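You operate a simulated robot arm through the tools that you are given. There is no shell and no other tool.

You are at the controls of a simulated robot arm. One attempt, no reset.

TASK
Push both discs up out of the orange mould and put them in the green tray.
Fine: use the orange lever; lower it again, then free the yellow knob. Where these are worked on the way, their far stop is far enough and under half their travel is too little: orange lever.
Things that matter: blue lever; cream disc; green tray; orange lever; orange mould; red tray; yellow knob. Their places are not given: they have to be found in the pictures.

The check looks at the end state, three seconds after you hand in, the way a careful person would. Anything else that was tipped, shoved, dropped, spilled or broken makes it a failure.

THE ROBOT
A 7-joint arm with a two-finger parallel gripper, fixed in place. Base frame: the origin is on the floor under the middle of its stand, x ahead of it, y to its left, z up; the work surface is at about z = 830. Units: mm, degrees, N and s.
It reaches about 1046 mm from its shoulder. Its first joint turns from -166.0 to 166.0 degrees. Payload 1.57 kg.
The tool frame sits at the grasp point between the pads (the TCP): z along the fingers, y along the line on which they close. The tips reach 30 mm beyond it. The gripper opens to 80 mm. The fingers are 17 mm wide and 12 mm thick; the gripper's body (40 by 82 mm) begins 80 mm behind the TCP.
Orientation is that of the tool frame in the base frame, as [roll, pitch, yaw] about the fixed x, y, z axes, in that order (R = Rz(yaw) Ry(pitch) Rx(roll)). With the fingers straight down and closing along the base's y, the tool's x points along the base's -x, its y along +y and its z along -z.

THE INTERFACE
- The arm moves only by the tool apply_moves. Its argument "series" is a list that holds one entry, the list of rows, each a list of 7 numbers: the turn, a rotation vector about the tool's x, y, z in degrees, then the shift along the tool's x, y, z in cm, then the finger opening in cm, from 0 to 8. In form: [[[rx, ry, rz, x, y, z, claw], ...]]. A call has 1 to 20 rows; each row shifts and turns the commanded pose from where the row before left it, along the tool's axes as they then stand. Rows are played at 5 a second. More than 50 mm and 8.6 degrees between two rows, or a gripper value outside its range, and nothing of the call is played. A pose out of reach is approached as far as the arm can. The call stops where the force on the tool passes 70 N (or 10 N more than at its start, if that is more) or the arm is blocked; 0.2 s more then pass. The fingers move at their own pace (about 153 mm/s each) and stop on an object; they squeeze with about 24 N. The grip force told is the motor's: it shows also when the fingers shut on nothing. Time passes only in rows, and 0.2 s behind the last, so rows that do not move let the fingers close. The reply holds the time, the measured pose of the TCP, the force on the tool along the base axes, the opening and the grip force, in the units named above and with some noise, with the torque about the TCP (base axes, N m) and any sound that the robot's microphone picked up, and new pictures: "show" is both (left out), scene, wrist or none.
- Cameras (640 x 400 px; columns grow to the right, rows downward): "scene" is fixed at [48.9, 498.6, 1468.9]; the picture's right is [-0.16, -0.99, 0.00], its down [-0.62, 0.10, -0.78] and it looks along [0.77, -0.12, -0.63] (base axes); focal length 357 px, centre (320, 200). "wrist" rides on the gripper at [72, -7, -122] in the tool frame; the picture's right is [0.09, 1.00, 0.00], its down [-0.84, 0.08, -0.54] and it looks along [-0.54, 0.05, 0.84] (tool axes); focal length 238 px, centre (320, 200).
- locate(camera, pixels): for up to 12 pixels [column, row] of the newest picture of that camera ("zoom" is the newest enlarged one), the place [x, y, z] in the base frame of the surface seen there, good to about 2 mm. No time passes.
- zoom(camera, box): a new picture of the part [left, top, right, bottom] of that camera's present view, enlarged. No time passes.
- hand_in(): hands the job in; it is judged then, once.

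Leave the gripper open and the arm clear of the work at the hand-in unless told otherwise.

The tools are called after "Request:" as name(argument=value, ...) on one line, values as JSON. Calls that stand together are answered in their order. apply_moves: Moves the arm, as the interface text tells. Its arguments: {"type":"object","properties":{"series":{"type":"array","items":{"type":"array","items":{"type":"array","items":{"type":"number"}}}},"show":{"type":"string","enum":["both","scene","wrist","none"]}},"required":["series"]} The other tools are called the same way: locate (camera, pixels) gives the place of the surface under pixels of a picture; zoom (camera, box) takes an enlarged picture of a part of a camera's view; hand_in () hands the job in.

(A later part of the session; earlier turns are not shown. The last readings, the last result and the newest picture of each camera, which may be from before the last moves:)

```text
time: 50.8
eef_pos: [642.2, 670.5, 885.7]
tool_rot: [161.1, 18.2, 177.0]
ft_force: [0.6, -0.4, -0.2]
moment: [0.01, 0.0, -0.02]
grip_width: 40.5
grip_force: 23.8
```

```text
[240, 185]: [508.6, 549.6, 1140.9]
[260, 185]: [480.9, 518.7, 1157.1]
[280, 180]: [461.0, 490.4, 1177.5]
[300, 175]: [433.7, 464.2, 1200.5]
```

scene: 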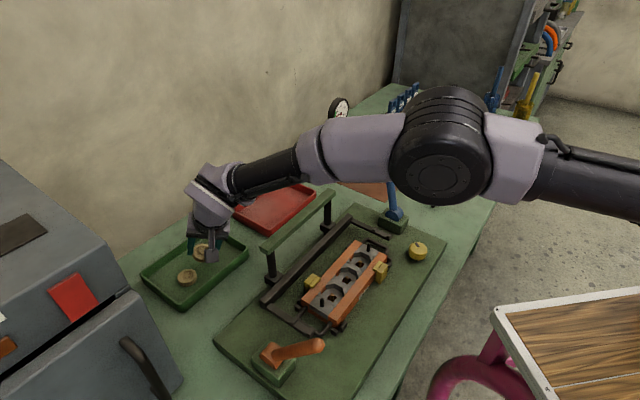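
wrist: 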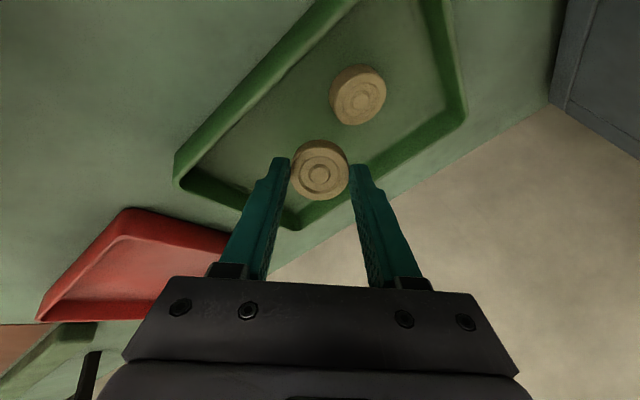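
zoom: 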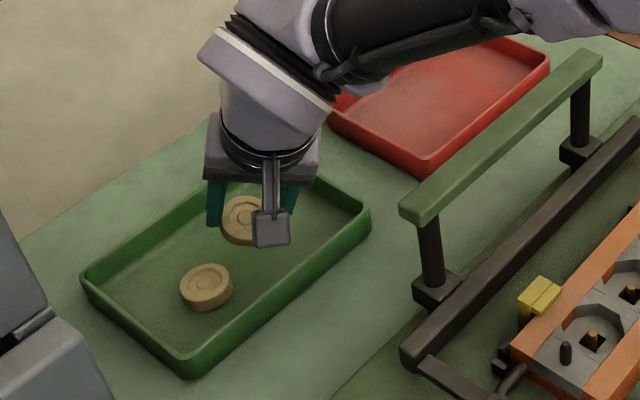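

Clearance is good everywhere. I'll lower to just above the floor (contact last time was at TCP z≈847).

Request:
apply_moves(series=[[[0, 0, 0, 0.937, -0.921, 2.697, 3.4], [0, 0, 0, 0.094, -0.092, 0.27, 3.4], [0, 0, 0, 0.062, -0.061, 0.18, 3.4], [0, 0, 0, 0, 0, 0, 3.4]]], show="both")

Request:
zoom(camera="scene", box=[140, 190, 280, 310])

```text
time: 51.8
eef_pos: [640.3, 670.4, 850.7]
tool_rot: [161.0, 18.2, 177.0]
ft_force: [-0.1, -0.2, -0.2]
moment: [0.0, 0.01, 0.01]
grip_width: 40.3
grip_force: 24.0
```

scene: 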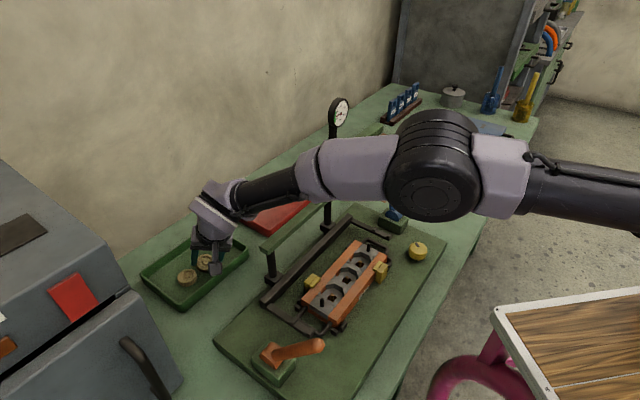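
wrist: 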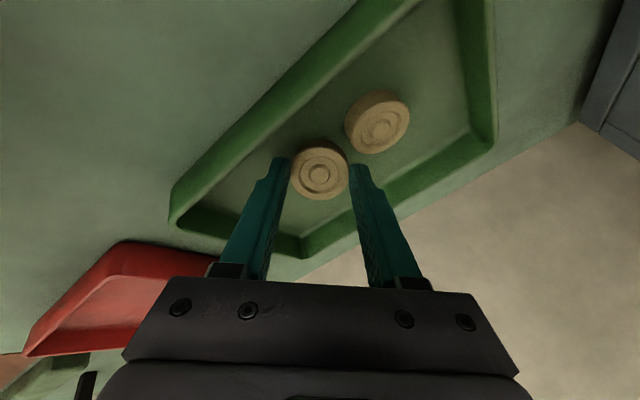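

```text
3.33 times, centred on (210, 250) of scene
```

zoom: 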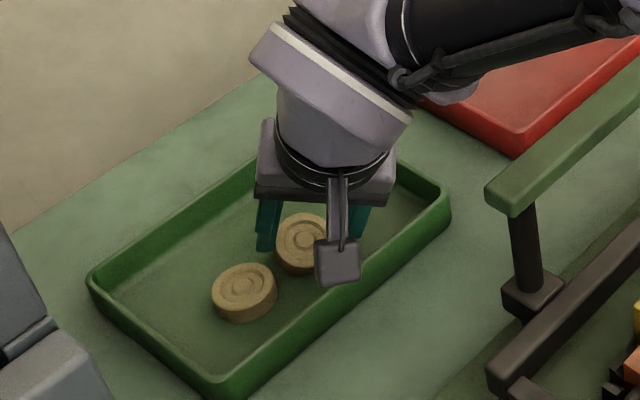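

No contact yet. I'll creep down another 3 mm.

Request:
apply_moves(series=[[[0, 0, 0, 0.047, -0.046, 0.135, 3.4], [0, 0, 0, 0.047, -0.046, 0.135, 3.4], [0, 0, 0, 0, 0, 0, 3.4]]], show="none")

```text
time: 52.6
eef_pos: [642.9, 671.3, 850.0]
tool_rot: [160.9, 18.4, 177.0]
ft_force: [-1.4, 0.0, 17.5]
moment: [-0.04, 0.01, 0.0]
grip_width: 40.1
grip_force: 23.8
```

The disc touches the floor (17.5 N). I'll relieve the pressure by 1.2 mm and open gently.

Request:
apply_moves(series=[[[0, 0, 0, -0.037, 0.037, -0.108, 3.4], [0, 0, 0, 0, 0, 0, 4.2], [0, 0, 0, 0, 0, 0, 4.6], [0, 0, 0, 0, 0, 0, 5.0], [0, 0, 0, 0, 0, 0, 5.0]]], show="both")

Request:
zoom(camera="wrist", box=[220, 60, 460, 240])

```text
time: 53.8
eef_pos: [641.0, 670.6, 847.6]
tool_rot: [161.2, 18.2, 177.0]
ft_force: [0.5, 0.2, 0.1]
moment: [0.02, 0.01, -0.01]
grip_width: 50.1
grip_force: 0.0
```

scene: 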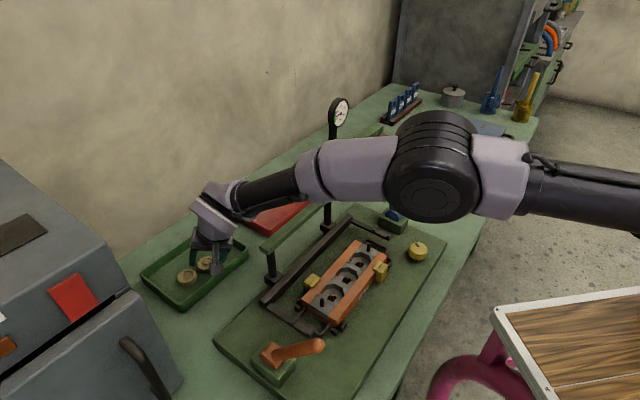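
wrist: 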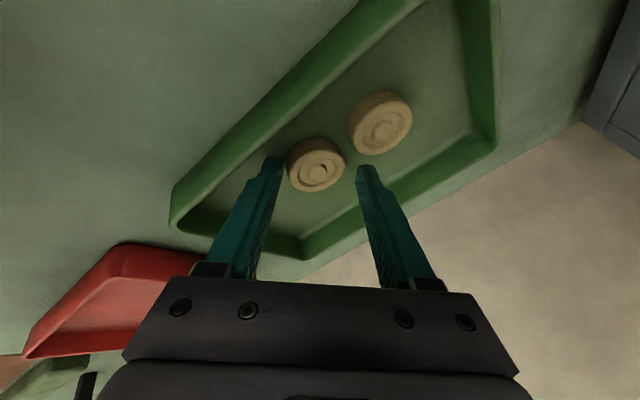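

```text
2.22 times, centred on (340, 150) of wrist
```

zoom: 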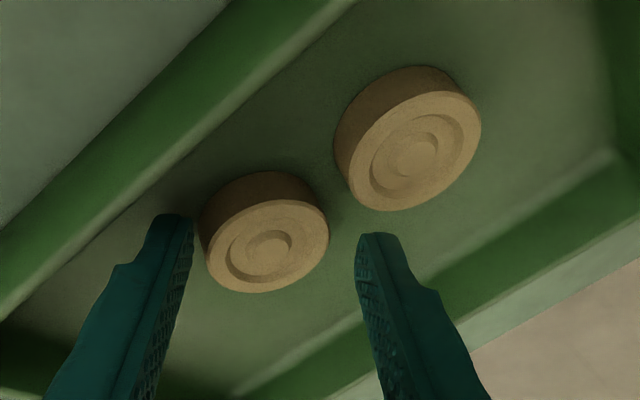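

Both discs lie flat in the green tray. I'll withdraw straight back along the fingers' direction, then untilt at height.

Request:
apply_moves(series=[[[0, 0, 0, 0, 0, -2.0, 5.0], [0, 0, 0, 0, 0, -3.0, 5.0], [0, 0, 0, 0, 0, -4.0, 5.0], [0, 0, 0, 0, 0, -4.0, 5.0], [4.557, 4.635, 0, 0, 0, -2.5, 5.0], [4.557, 4.635, 0, 0, 0, -2.5, 5.0], [4.557, 4.635, 0, 0, 0, -2.5, 5.0], [4.557, 4.635, 0, 0, 0, -2.5, 5.0], [0, 0, 0, 0, 0, 0, 5.0]]], show="both")

Request:
zoom(camera="scene", box=[120, 200, 280, 320])

```text
time: 55.8
eef_pos: [581.8, 612.2, 1062.6]
tool_rot: [-180.0, 0.0, -179.9]
ft_force: [-0.8, 0.6, 0.5]
moment: [0.01, 0.05, 0.02]
grip_width: 49.9
grip_force: 0.0
```

scene: 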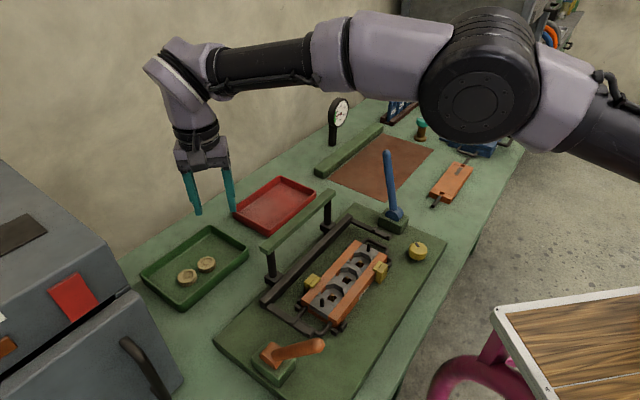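
wrist: 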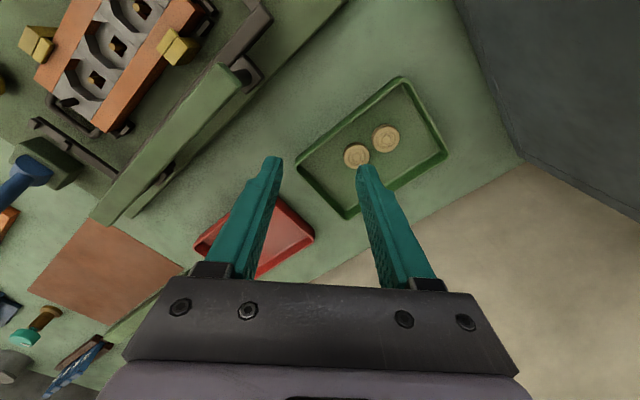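

```text
3.33 times, centred on (200, 260) of scene
```

zoom: 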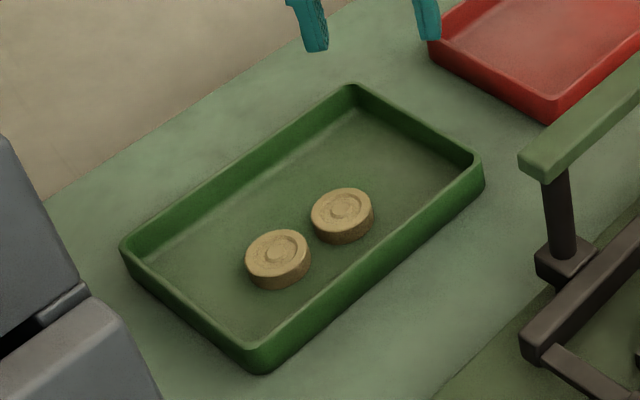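

Both discs sit well in the green tray. Now for the lever's return. With closed fingers I'll go to its front side (toward the robot), at about (270, 432), travelling at tips ≥1050 to clear everything.

Request:
apply_moves(series=[[[0, 0, -7.42, 0, 0, -0.5, 0], [0, 0, -7.42, 0, 0, -0.5, 0], [0, 0, -7.42, 0, 0, -0.5, 0], [0, 0, -7.42, 0, 0, -0.5, 0], [0, 0, -7.42, 0, 0, 0, 0], [0, 0, -7.42, 0, 0, 0, 0], [0, 0, 0, 4.356, 1.131, 0, 0], [0, 0, 0, 4.356, 1.131, 0, 0], [0, 0, 0, 4.356, 1.131, 0, 0], [0, 0, 0, 4.356, 1.131, 0, 0], [0, 0, 0, 4.356, 1.131, 0, 0], [0, 0, 0, 4.356, 1.131, 0, 0], [0, 0, 0, 4.356, 1.131, 0, 0], [0, 0, 0, 4.356, 1.131, 0, 0], [0, 0, 0, 0, 0, 0, 0]]], show="both")

```text
time: 59.0
eef_pos: [268.9, 431.7, 1081.1]
tool_rot: [180.0, -0.1, -135.5]
ft_force: [0.2, 0.0, -0.7]
moment: [-0.06, 0.01, 0.02]
grip_width: 0.0
grip_force: 20.8
```

scene: 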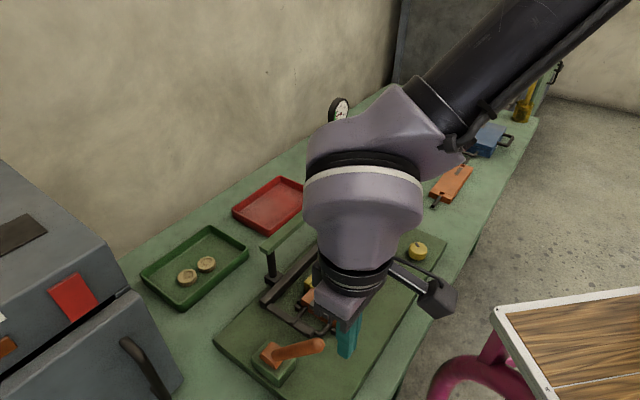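
wrist: 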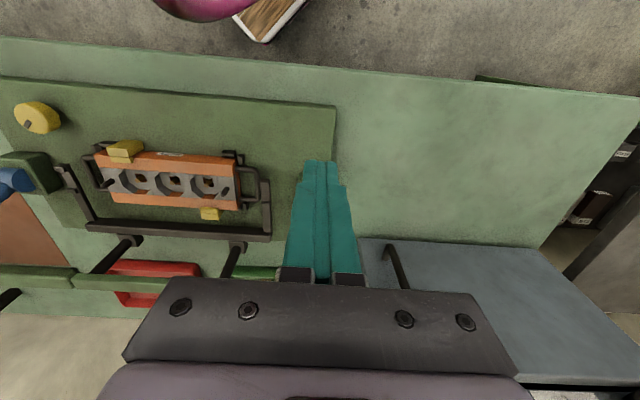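

The lever's tip is in line ahead of the fingers. I'll lower to z≈1000 in front of it, then push it back (tool −x) in steps.

Request:
apply_moves(series=[[[0, 0, 0, 0, 0, 4.05, 0], [0, 0, 0, 0, 0, 4.05, 0], [0, 0, 0, -1.5, 0, 0, 0], [0, 0, 0, -1.5, 0, 0, 0], [0, 0, 0, -1.5, 0, 0, 0], [0, 0, 0, 0, 0, 0, 0]]], show="both")

```text
time: 60.4
eef_pos: [302.7, 462.5, 1000.1]
tool_rot: [-180.0, 0.0, -135.4]
ft_force: [-1.3, -1.4, 0.1]
moment: [0.01, -0.04, -0.01]
grip_width: 0.0
grip_force: 21.0
```

scene: 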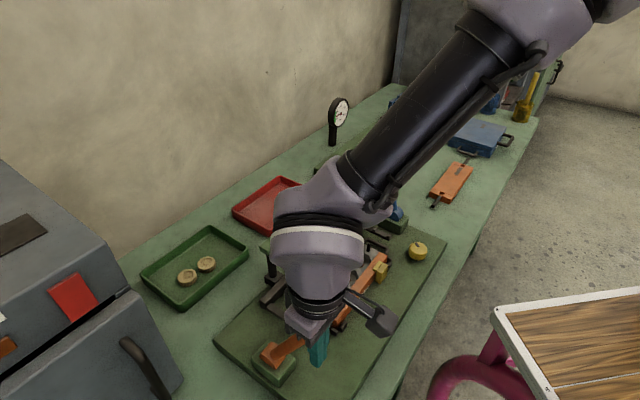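
wrist: 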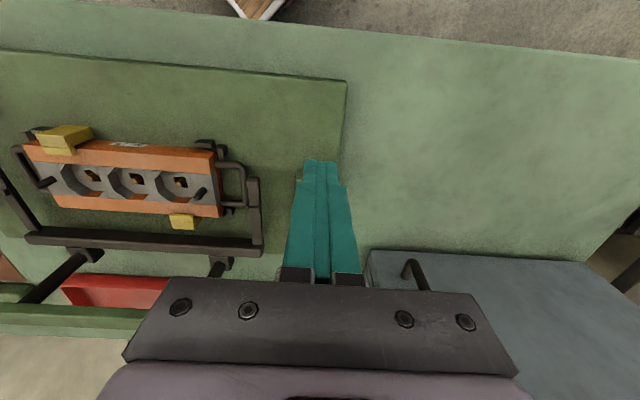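

The fingers are pushing the lever's tip and the force is small. I'll continue.

Request:
apply_moves(series=[[[0, 0, 0, -1.5, 0, 0, 0], [0, 0, 0, -1.5, 0, 0, 0], [0, 0, 0, -1.5, 0, 0, 0], [0, 0, 0, -1.5, 0, 0, 0], [0, 0, 0, 0, 0, 0, 0]]], show="both")

Request:
zoom(camera="scene", box=[210, 270, 350, 390])

```text
time: 61.6
eef_pos: [344.8, 505.0, 999.3]
tool_rot: [-180.0, 0.0, -135.4]
ft_force: [-0.3, 0.3, 0.3]
moment: [0.0, 0.01, 0.01]
grip_width: 0.0
grip_force: 21.5
```

scene: 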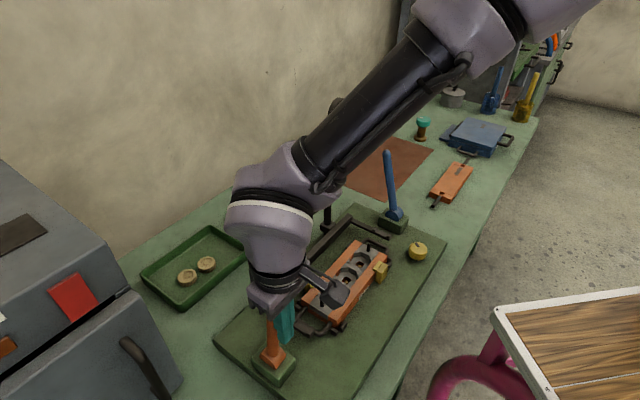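
wrist: 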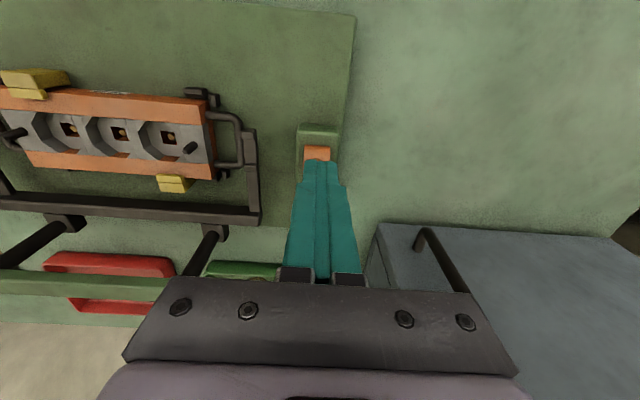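

```text
3.33 times, centred on (280, 330) of scene
```

zoom: 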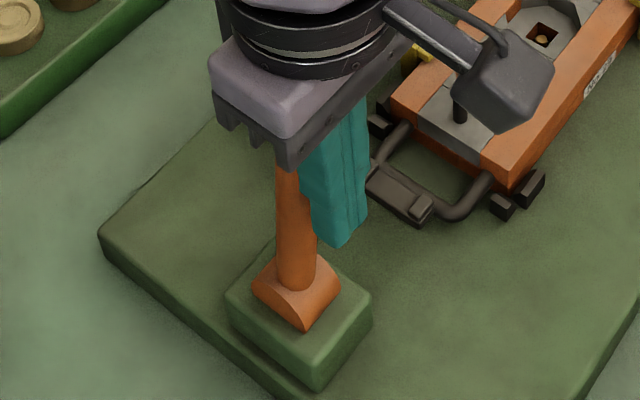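

The lever is near upright and the pins are sinking. I'll push on toward its rear stop.

Request:
apply_moves(series=[[[0, 0, 0, -1.5, 0, 0, 0], [0, 0, 0, -1.5, 0, 0, 0], [0, 0, 0, -0.7, 0, 0, 0], [0, 0, 0, -0.4, 0, 0, 0], [0, 0, 0, 0, 0, 0, 0]]], show="both")

```text
time: 62.8
eef_pos: [373.0, 534.1, 998.9]
tool_rot: [-180.0, 0.0, -135.4]
ft_force: [0.2, -0.1, -0.2]
moment: [-0.04, 0.0, 0.0]
grip_width: 0.0
grip_force: 21.6
```

scene: 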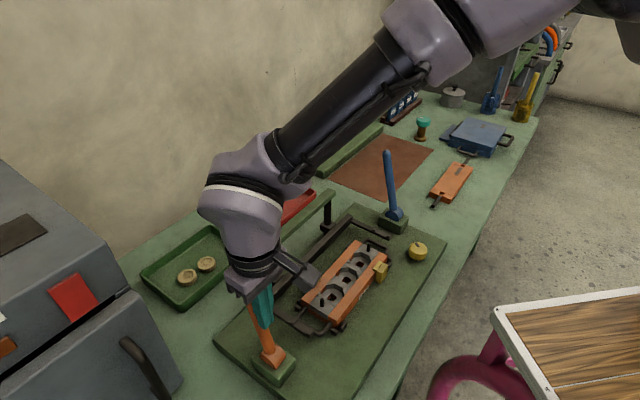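
wrist: 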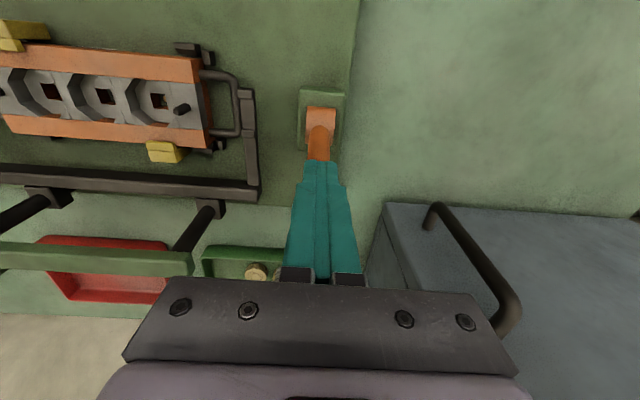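

The pins have vanished back into the holes and there's still no force. I'll creep further until the lever meets its rear stop.

Request:
apply_moves(series=[[[0, 0, 0, -0.4, 0, 0, 0], [0, 0, 0, -0.4, 0, 0, 0], [0, 0, 0, 0, 0, 0, 0]]], show="both")

Request:
zoom(camera="scene", box=[210, 250, 350, 390])

```text
time: 63.6
eef_pos: [378.0, 536.9, 1000.2]
tool_rot: [179.9, -0.1, -135.3]
ft_force: [-6.7, -8.2, 0.8]
moment: [-0.28, 0.13, -0.04]
grip_width: 0.1
grip_force: 21.6
```

scene: 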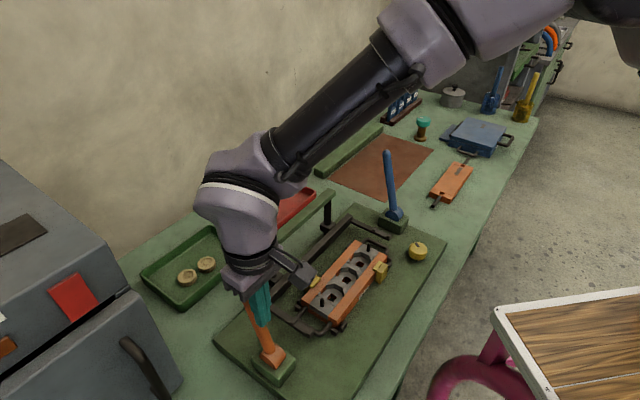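
wrist: 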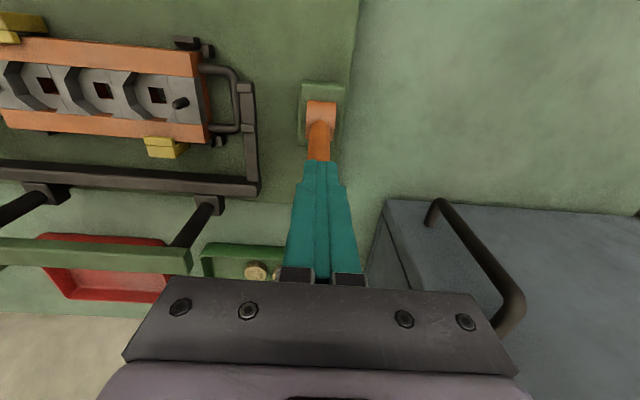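

```text
2.86 times, centred on (280, 320) of scene
```

zoom: 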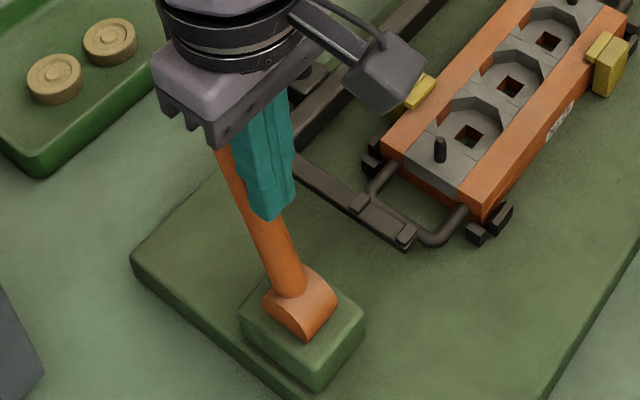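

Contact is at about 10 N. I'll press 5 mm more to confirm it's on the stop.

Request:
apply_moves(series=[[[0, 0, 0, -0.3, 0, 0, 0], [0, 0, 0, -0.3, 0, 0, 0], [0, 0, 0, 0, 0, 0, 0]]], show="none")

```text
time: 64.4
eef_pos: [379.7, 538.8, 998.7]
tool_rot: [-180.0, -0.5, -135.5]
ft_force: [-34.0, -43.7, 8.6]
moment: [-1.0, 1.19, -0.14]
grip_width: 0.1
grip_force: 21.5
```

There's 55 N now, so the lever is firmly back on its rear stop. I'll back off toward the robot, go up, and check the lever and the pins.

Request:
apply_moves(series=[[[0, 0, 0, 1.5, 0, 0, 0], [0, 0, 0, 3.0, 0, 0, 0], [0, 0, 0, 0, 0, -4.0, 0], [0, 0, 0, 0, 0, -4.0, 0], [0, 0, 0, 0, 0, -4.0, 0], [0, 0, 0, 0, 0, 0, 0]]], show="both")

Request:
zoom(camera="scene", box=[210, 250, 370, 390])

Request:
locate(camera="scene", pixels=[[243, 280], [243, 284], [253, 312], [268, 343], [417, 248]])

```text
time: 65.8
eef_pos: [350.1, 511.5, 1118.6]
tool_rot: [180.0, -0.1, -135.5]
ft_force: [0.5, 0.0, 0.0]
moment: [0.0, 0.0, 0.01]
grip_width: 0.2
grip_force: 21.3
```

scene: 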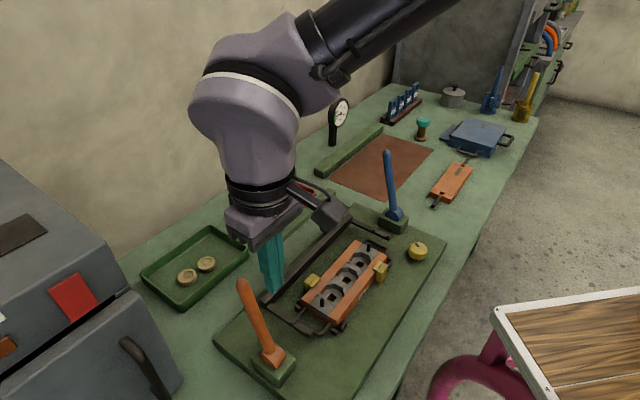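
wrist: 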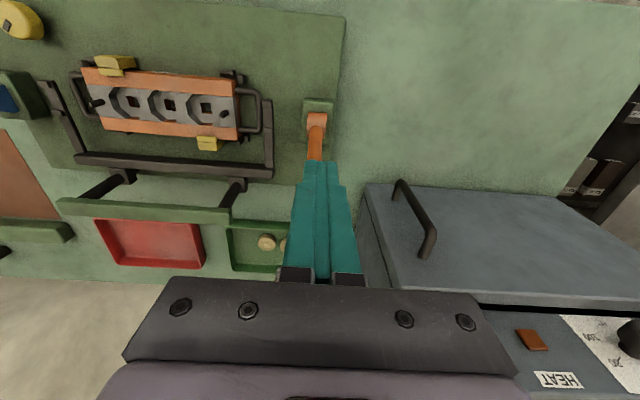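

```text
2.86 times, centred on (290, 320) of scene
```

zoom: 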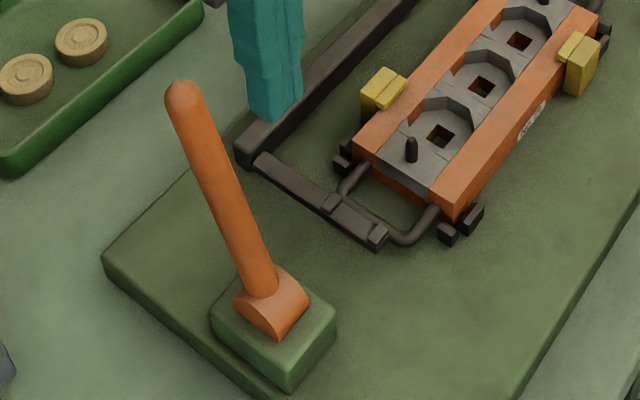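

```text
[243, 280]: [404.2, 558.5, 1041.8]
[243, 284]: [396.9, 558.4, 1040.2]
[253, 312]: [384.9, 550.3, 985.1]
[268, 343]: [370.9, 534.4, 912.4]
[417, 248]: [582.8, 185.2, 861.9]
```

The lever is exactly back at its starting place and the pins are down. Next is the yellow knob at about (583, 184). I'll go above it at yaw 180 with the fingers open to get a close look at it and any marks around it.

Request:
apply_moves(series=[[[0, 0, 7.42, 0, 0, 0, 8], [0, 0, 7.42, 0, 0, 0, 8], [0, 0, 7.42, 0, 0, 0, 8], [0, 0, 7.42, 0, 0, 0, 8], [0, 0, 7.42, 0, 0, 0, 8], [0, 0, 7.42, 0, 0, 0, 8], [0, 0, 0, -2.589, -3.639, 0, 8], [0, 0, 0, -2.589, -3.639, 0, 8], [0, 0, 0, -2.589, -3.639, 0, 8], [0, 0, 0, -2.589, -3.639, 0, 8], [0, 0, 0, -2.589, -3.639, 0, 8], [0, 0, 0, -2.589, -3.639, 0, 8], [0, 0, 0, -2.589, -3.639, 0, 8], [0, 0, 0, -2.589, -3.639, 0, 8], [0, 0, 0, -2.589, -3.639, 0, 8], [0, 0, 0, 0, 0, 4.0, 8], [0, 0, 0, 0, 0, 4.0, 8], [0, 0, 0, 0, 0, 4.0, 8], [0, 0, 0, 0, 0, 0, 8]]], show="both")

Request:
zoom(camera="wrist", box=[240, 60, 420, 220])

```text
time: 69.8
eef_pos: [585.3, 182.3, 1000.9]
tool_rot: [-180.0, 0.1, -179.9]
ft_force: [-0.5, -0.4, 0.3]
moment: [-0.01, 0.02, 0.0]
grip_width: 80.0
grip_force: 0.0
```

scene: 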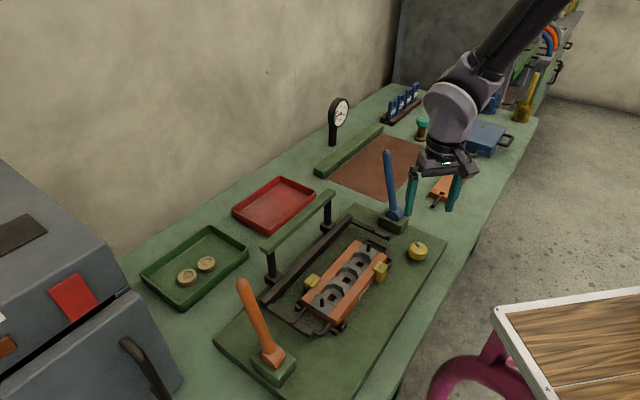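
wrist: 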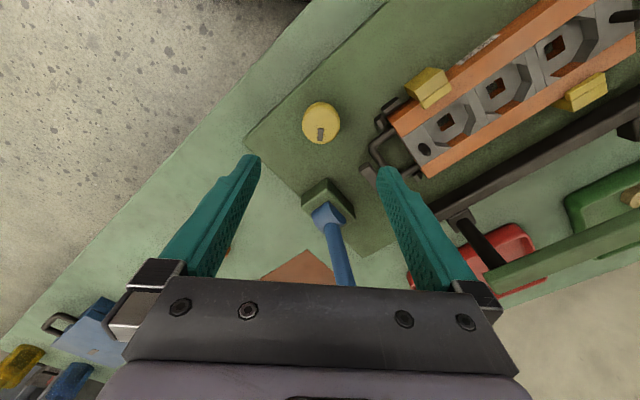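

```text
2.50 times, centred on (330, 140) of wrist
```

zoom: 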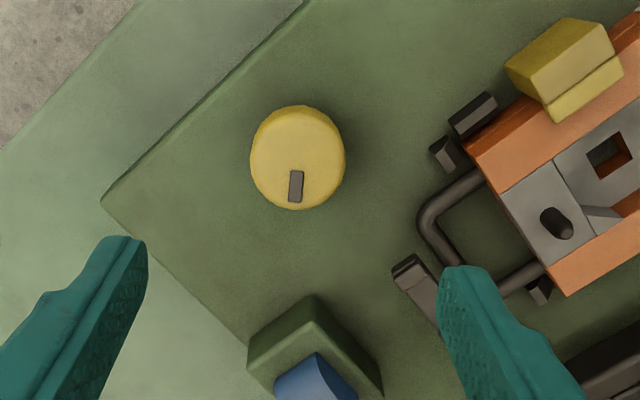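

The knob's dark pointer now points along base +x, and I see no marks on the plate. I'll locate its exact centre and size.

Request:
locate(camera="wrist", pixels=[[321, 122], [321, 106], [321, 140], [305, 122], [337, 122], [320, 134], [321, 128], [328, 190], [318, 212], [332, 185], [300, 110], [345, 200]])

Request:
zoom(camera="scene", box=[395, 230, 445, 270])

```text
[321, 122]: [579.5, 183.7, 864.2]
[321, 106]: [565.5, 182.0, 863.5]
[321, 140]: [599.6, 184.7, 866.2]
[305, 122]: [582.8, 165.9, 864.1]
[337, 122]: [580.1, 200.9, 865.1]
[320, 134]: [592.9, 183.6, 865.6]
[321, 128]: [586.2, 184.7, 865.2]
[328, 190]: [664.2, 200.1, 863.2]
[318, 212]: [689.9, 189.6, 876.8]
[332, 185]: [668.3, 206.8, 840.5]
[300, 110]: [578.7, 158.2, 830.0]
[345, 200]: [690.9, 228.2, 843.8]
```

```text
10.00 times, centred on (420, 250) of scene
```

zoom: 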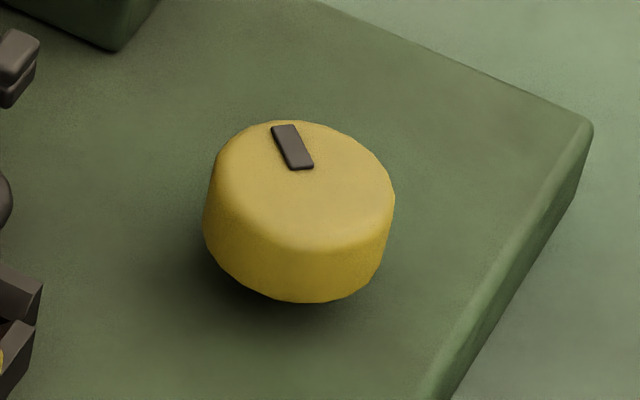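

The knob is about 38 mm wide, centred on (582.5, 183.5), with its top at z=864 and the plate at 830. I'll lower the open fingers around it to TCP z≈873 (tips at about 843), then close.

Request:
apply_moves(series=[[[0, 0, 0, 0.28, 0.12, 0, 7], [0, 0, 0, 0, 0, 4.0, 7], [0, 0, 0, 0, 0, 4.0, 7], [0, 0, 0, 0, 0, 3.0, 7], [0, 0, 0, 0, 0, 1.7, 7], [0, 0, 0, 0, 0, 0, 7]]], show="both")

Request:
zoom(camera="wrist", box=[220, 60, 420, 240])

```text
time: 71.2
eef_pos: [583.7, 184.7, 873.3]
tool_rot: [180.0, 0.0, -179.9]
ft_force: [-0.8, 0.9, 0.0]
moment: [0.01, -0.03, -0.01]
grip_width: 70.0
grip_force: 0.0
```

scene: 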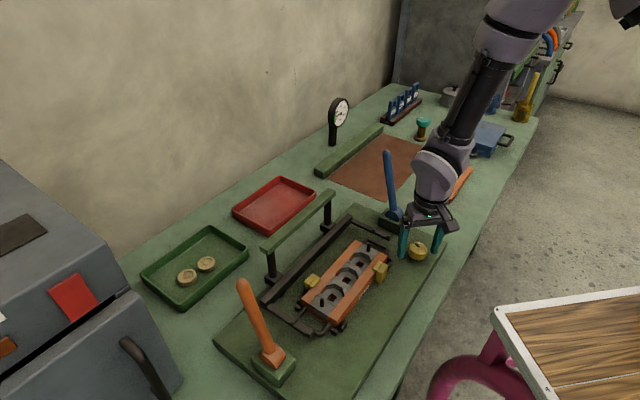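
wrist: 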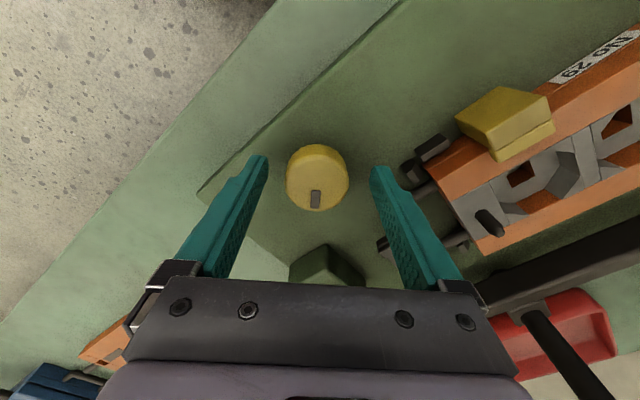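

```text
2.22 times, centred on (320, 150) of wrist
```

zoom: 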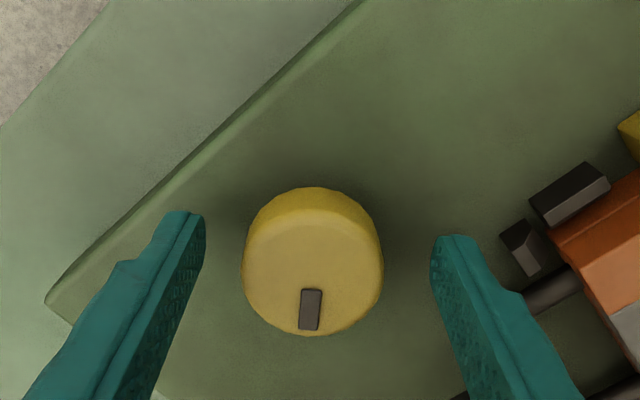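

The knob is centred between the fingers. I'll close on it.

Request:
apply_moves(series=[[[0, 0, 0, 0, -0.1, 0, 5], [0, 0, 0, 0, 0, 0, 4], [0, 0, 0, 0, 0, 0, 3], [0, 0, 0, 0, 0, 0, 3]]], show="wrist")

```text
time: 72.2
eef_pos: [583.2, 182.6, 872.9]
tool_rot: [-180.0, 0.0, -179.9]
ft_force: [0.9, -11.2, 2.1]
moment: [0.09, -0.11, 0.0]
grip_width: 41.6
grip_force: 44.9
```

wrist: 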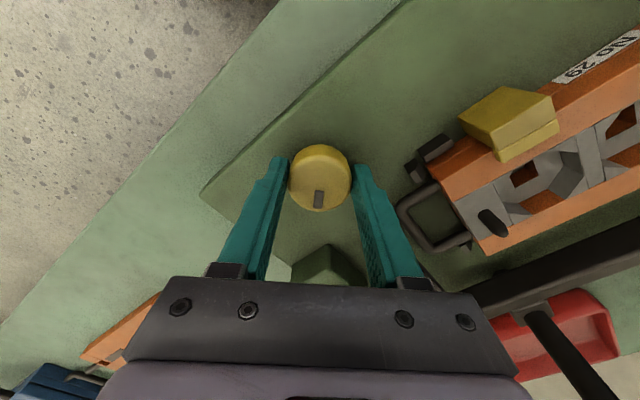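

It's gripped at 41.6 mm with a slight −y side force. I'll relieve that by 1 mm and try a gentle 8° turn counter-clockwise (seen from above, tool rz negative), watching the torque.

Request:
apply_moves(series=[[[0, 0, 0, 0, -0.1, 0, 3], [0, 0, -4, 0, 0, 0, 3], [0, 0, -4, 0, 0, 0, 3], [0, 0, 0, 0, 0, 0, 3]]], show="wrist")

Request:
zoom(camera="wrist", box=[240, 110, 400, 240])

```text
time: 73.2
eef_pos: [583.2, 182.8, 872.4]
tool_rot: [180.0, 0.2, -171.9]
ft_force: [6.3, -12.9, 12.3]
moment: [-0.86, -0.28, -0.01]
grip_width: 41.5
grip_force: 44.8
```

wrist: 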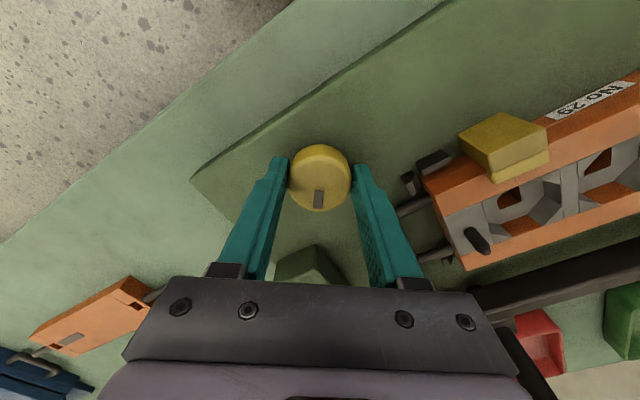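

```text
3.08 times, centred on (320, 175) of wrist
```

zoom: 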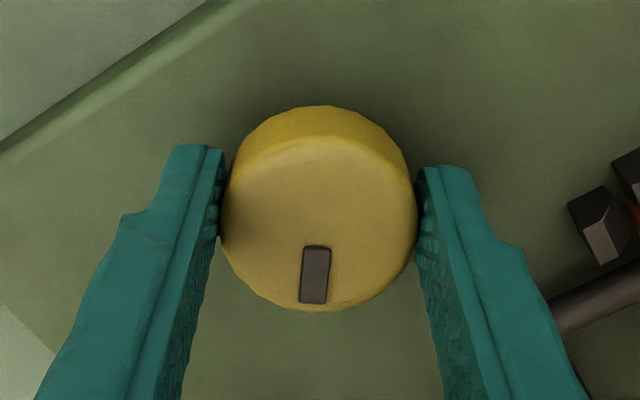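

The pointer stayed in line with the gripper, so the knob turned with it with almost no torque. Before committing I'll test the other direction: back 8°, then 6° further clockwise, to see whether there's a stop there.

Request:
apply_moves(series=[[[0, 0, 4, 0, 0, 0, 3], [0, 0, 4, 0, 0, 0, 3], [0, 0, 3, 0, 0, 0, 3], [0, 0, 3, 0, 0, 0, 3], [0, 0, 0, 0, 0, 0, 3]]], show="wrist")

Request:
zoom(camera="wrist", box=[240, 110, 400, 240])

```text
time: 74.4
eef_pos: [581.3, 182.8, 872.9]
tool_rot: [179.9, 0.0, 174.0]
ft_force: [-0.6, -6.2, -2.7]
moment: [0.13, 0.31, 0.48]
grip_width: 41.7
grip_force: 45.3
```

wrist: 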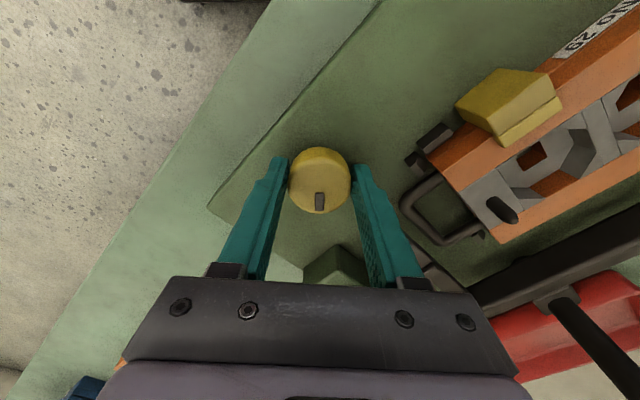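

```text
3.08 times, centred on (320, 175) of wrist
```

zoom: 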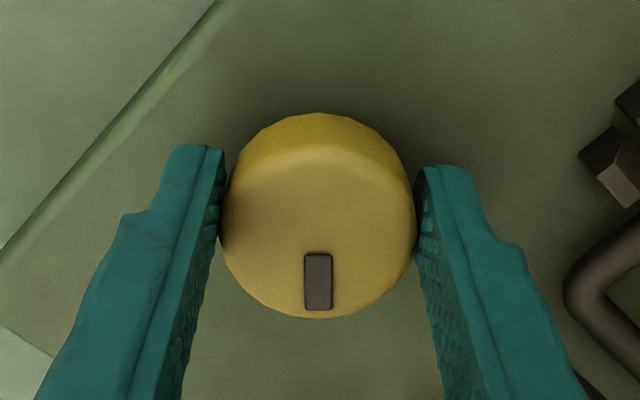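

Clockwise gives 0.5 N·m and the knob lags, so there's a stop there. Counter-clockwise is the way it turns, so I'll turn it in steps and watch the torque and the yellow clamps.

Request:
apply_moves(series=[[[0, 0, -6, 0, 0, 0, 3], [0, 0, -8, 0, 0, 0, 3], [0, 0, -8, 0, 0, 0, 3], [0, 0, -8, 0, 0, 0, 3], [0, 0, 0, 0, 0, 0, 3]]], show="both")

Request:
zoom(camera="wrist", box=[240, 110, 400, 240])

Request:
zoom(camera="scene", box=[290, 220, 450, 340])

```text
time: 75.6
eef_pos: [582.6, 180.5, 871.8]
tool_rot: [180.0, -0.1, -156.0]
ft_force: [-5.9, -27.0, 10.0]
moment: [-1.01, 0.79, -0.03]
grip_width: 41.4
grip_force: 45.1
```

scene: 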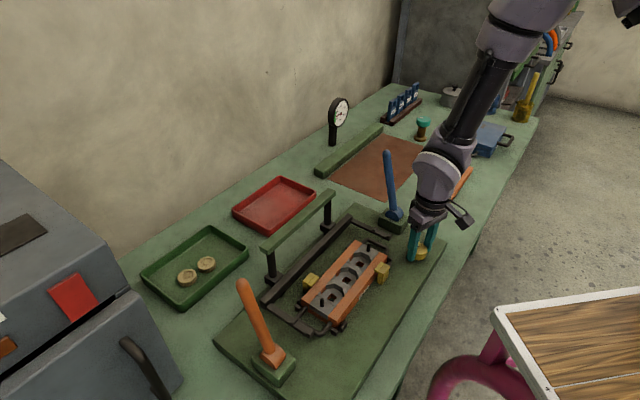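
wrist: 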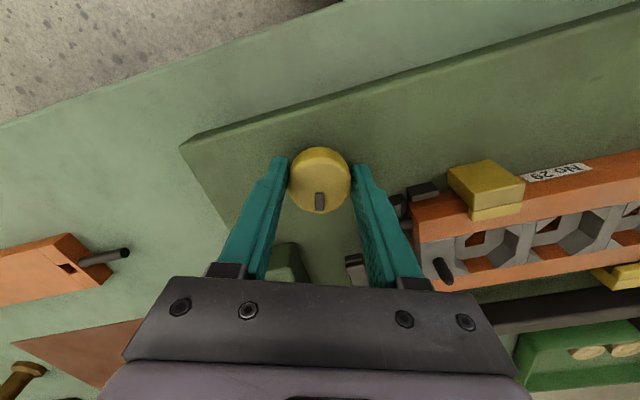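

```text
3.08 times, centred on (320, 175) of wrist
```

zoom: 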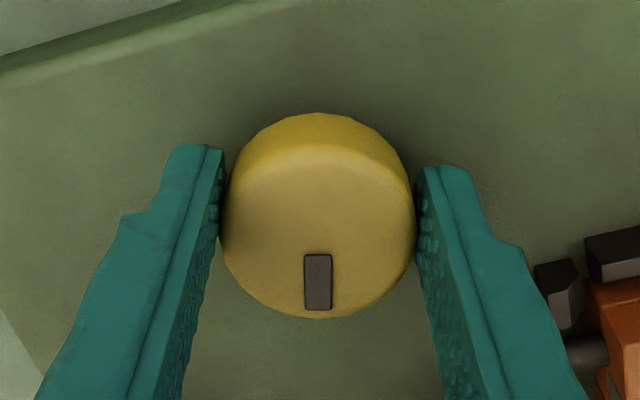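

```text
3.33 times, centred on (370, 280) of scene
```

zoom: 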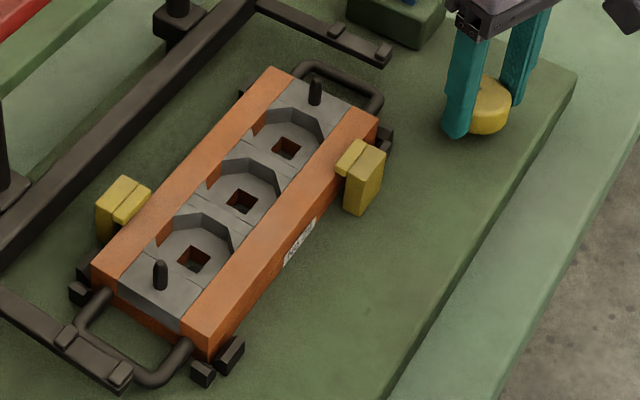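

The knob has turned 24° with hardly any torque, and the yellow clamps have begun to draw away from the mould, so this is the freeing direction. There's a 27 N side force, so I'll shift 2 mm toward −y to relieve it and turn on.

Request:
apply_moves(series=[[[0, 0, 0, 0.08, -0.18, 0, 3], [0, 0, 0, 0, 0, 0, 3]]], show="none")

```text
time: 76.2
eef_pos: [581.1, 180.7, 872.2]
tool_rot: [-180.0, 0.0, -155.9]
ft_force: [-7.5, -17.4, -12.6]
moment: [-0.17, -0.21, -0.03]
grip_width: 41.5
grip_force: 45.1
```

The force is dropping. I'll shift a bit more and turn another 24°.

Request:
apply_moves(series=[[[0, 0, 0, 0.2, -0.2, 0, 3], [0, 0, -8, 0, 0, 0, 3], [0, 0, -8, 0, 0, 0, 3], [0, 0, -8, 0, 0, 0, 3], [0, 0, 0, 0, 0, 0, 3]]], show="both")

Request:
zoom(camera="wrist", box=[240, 110, 400, 240])

Request:
zoom(camera="scene", box=[290, 220, 450, 340])

```text
time: 77.4
eef_pos: [581.4, 179.9, 872.2]
tool_rot: [179.9, 0.1, -131.9]
ft_force: [6.4, 7.2, -7.9]
moment: [0.4, -0.25, -0.02]
grip_width: 41.7
grip_force: 44.6
```

scene: 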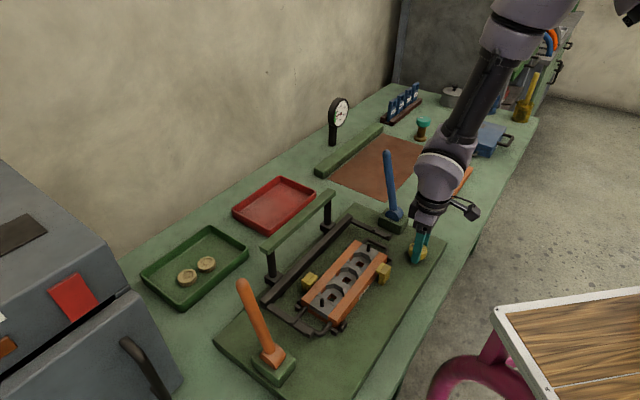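
wrist: 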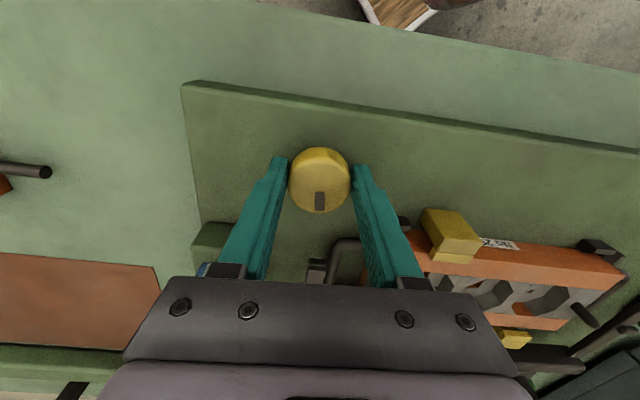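

```text
3.08 times, centred on (320, 175) of wrist
```

zoom: 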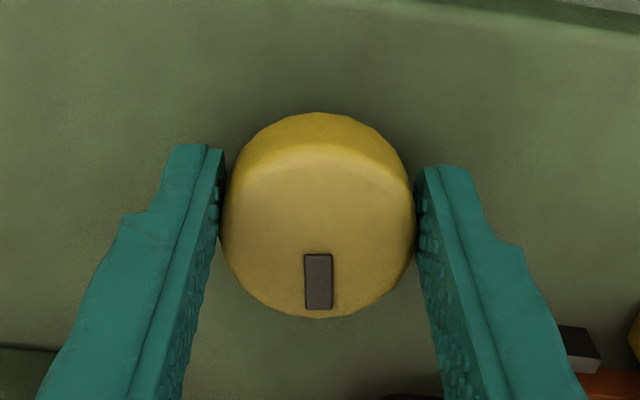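

```text
3.33 times, centred on (370, 280) of scene
```

zoom: 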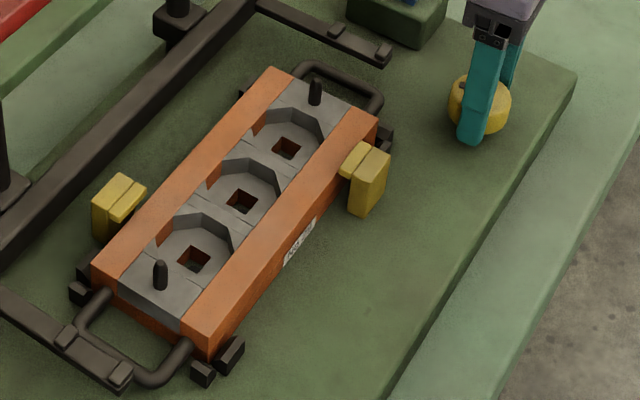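

The clamps keep retracting and the knob is 48° round from the start. I'll continue.

Request:
apply_moves(series=[[[0, 0, -8, 0, 0, 0, 3], [0, 0, -8, 0, 0, 0, 3], [0, 0, -8, 0, 0, 0, 3], [0, 0, 0, 0, 0, 0, 3]]], show="both")

Request:
zoom(camera="wrist", box=[240, 110, 400, 240])

Request:
zoom(camera="scene", box=[290, 220, 450, 340])

```text
time: 78.4
eef_pos: [584.1, 179.5, 872.5]
tool_rot: [-179.9, 0.1, -107.9]
ft_force: [34.5, 0.8, -0.8]
moment: [0.73, -1.16, -0.15]
grip_width: 41.5
grip_force: 44.7
```

scene: 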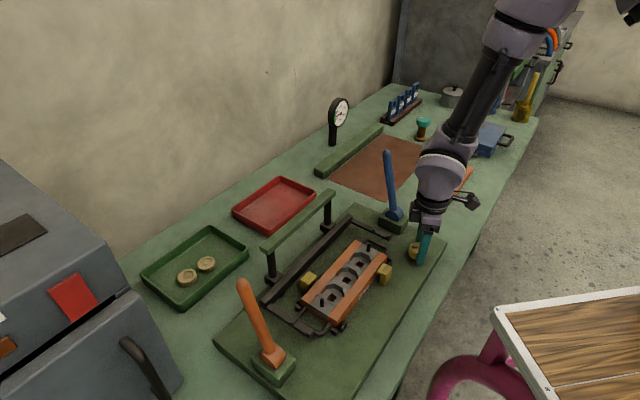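
wrist: 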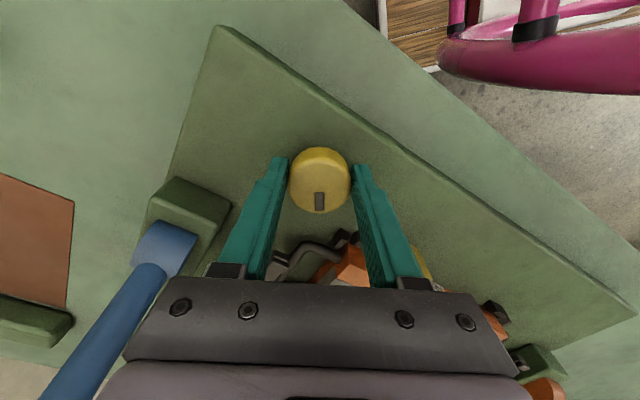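

```text
3.08 times, centred on (320, 175) of wrist
```

zoom: 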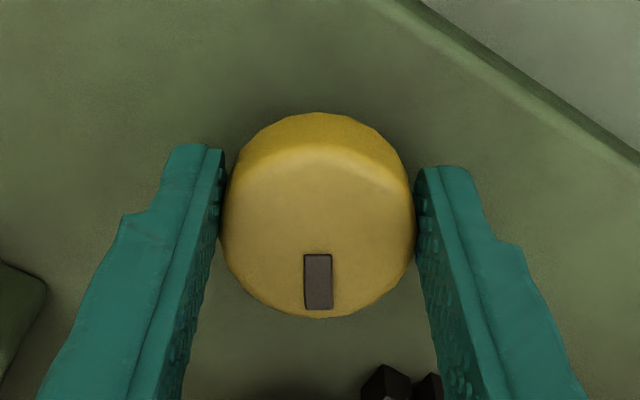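

```text
3.33 times, centred on (370, 280) of scene
```

zoom: 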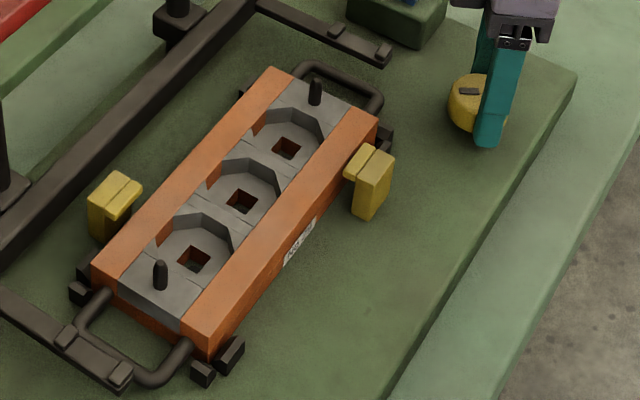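

The clamps are now off the mould's edge and the knob is at 72°. There's a 34 N side force along +x, so I'll shift 4 mm to relieve it and continue turning.

Request:
apply_moves(series=[[[0, 0, 0, -0.06, -0.2, 0, 3], [0, 0, 0, -0.06, -0.2, 0, 3], [0, 0, -6, 0, 0, 0, 3], [0, 0, -6, 0, 0, 0, 3], [0, 0, 0, 0, 0, 0, 3]]], show="both")

Request:
zoom(camera="wrist", box=[240, 110, 400, 240])

Request:
zoom(camera="scene", box=[290, 220, 450, 340])

```text
time: 79.6
eef_pos: [584.7, 179.0, 873.2]
tool_rot: [180.0, -0.1, -95.9]
ft_force: [10.7, 8.7, 5.2]
moment: [-0.42, 0.05, -0.3]
grip_width: 41.4
grip_force: 45.3
```

scene: 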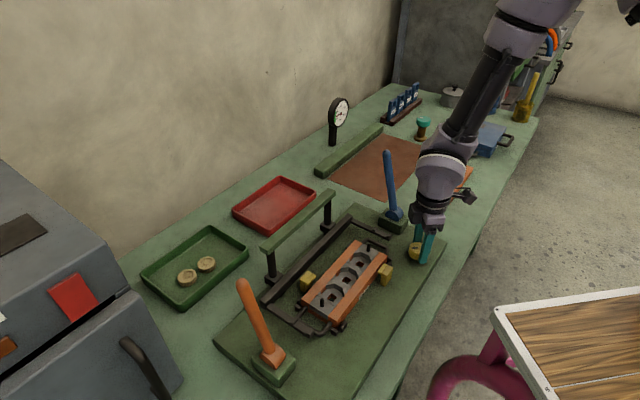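
wrist: 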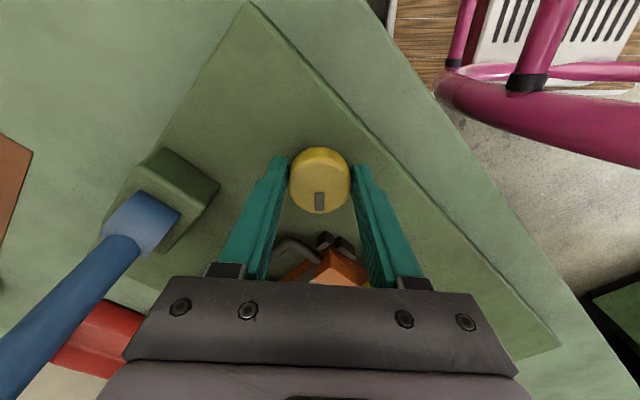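

```text
3.08 times, centred on (320, 175) of wrist
```

zoom: 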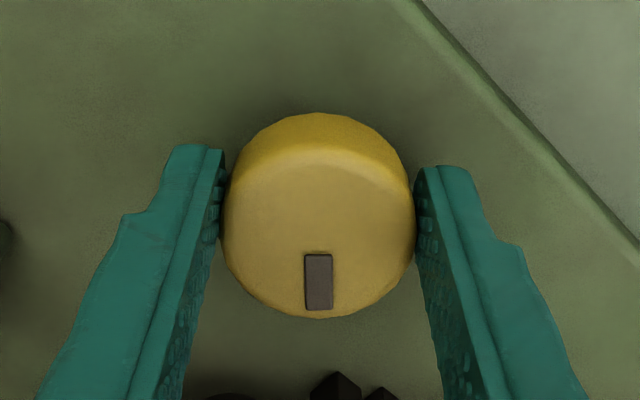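

```text
3.33 times, centred on (370, 280) of scene
```

zoom: 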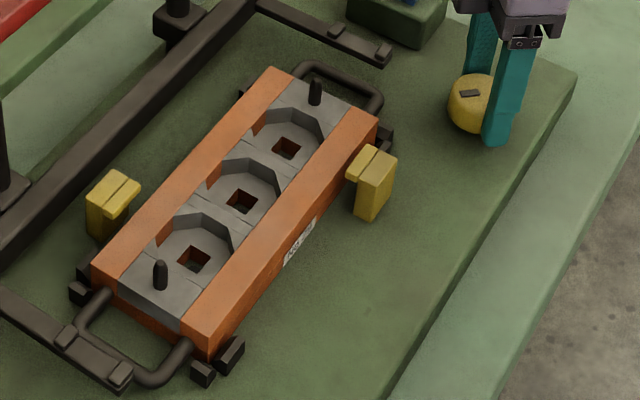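

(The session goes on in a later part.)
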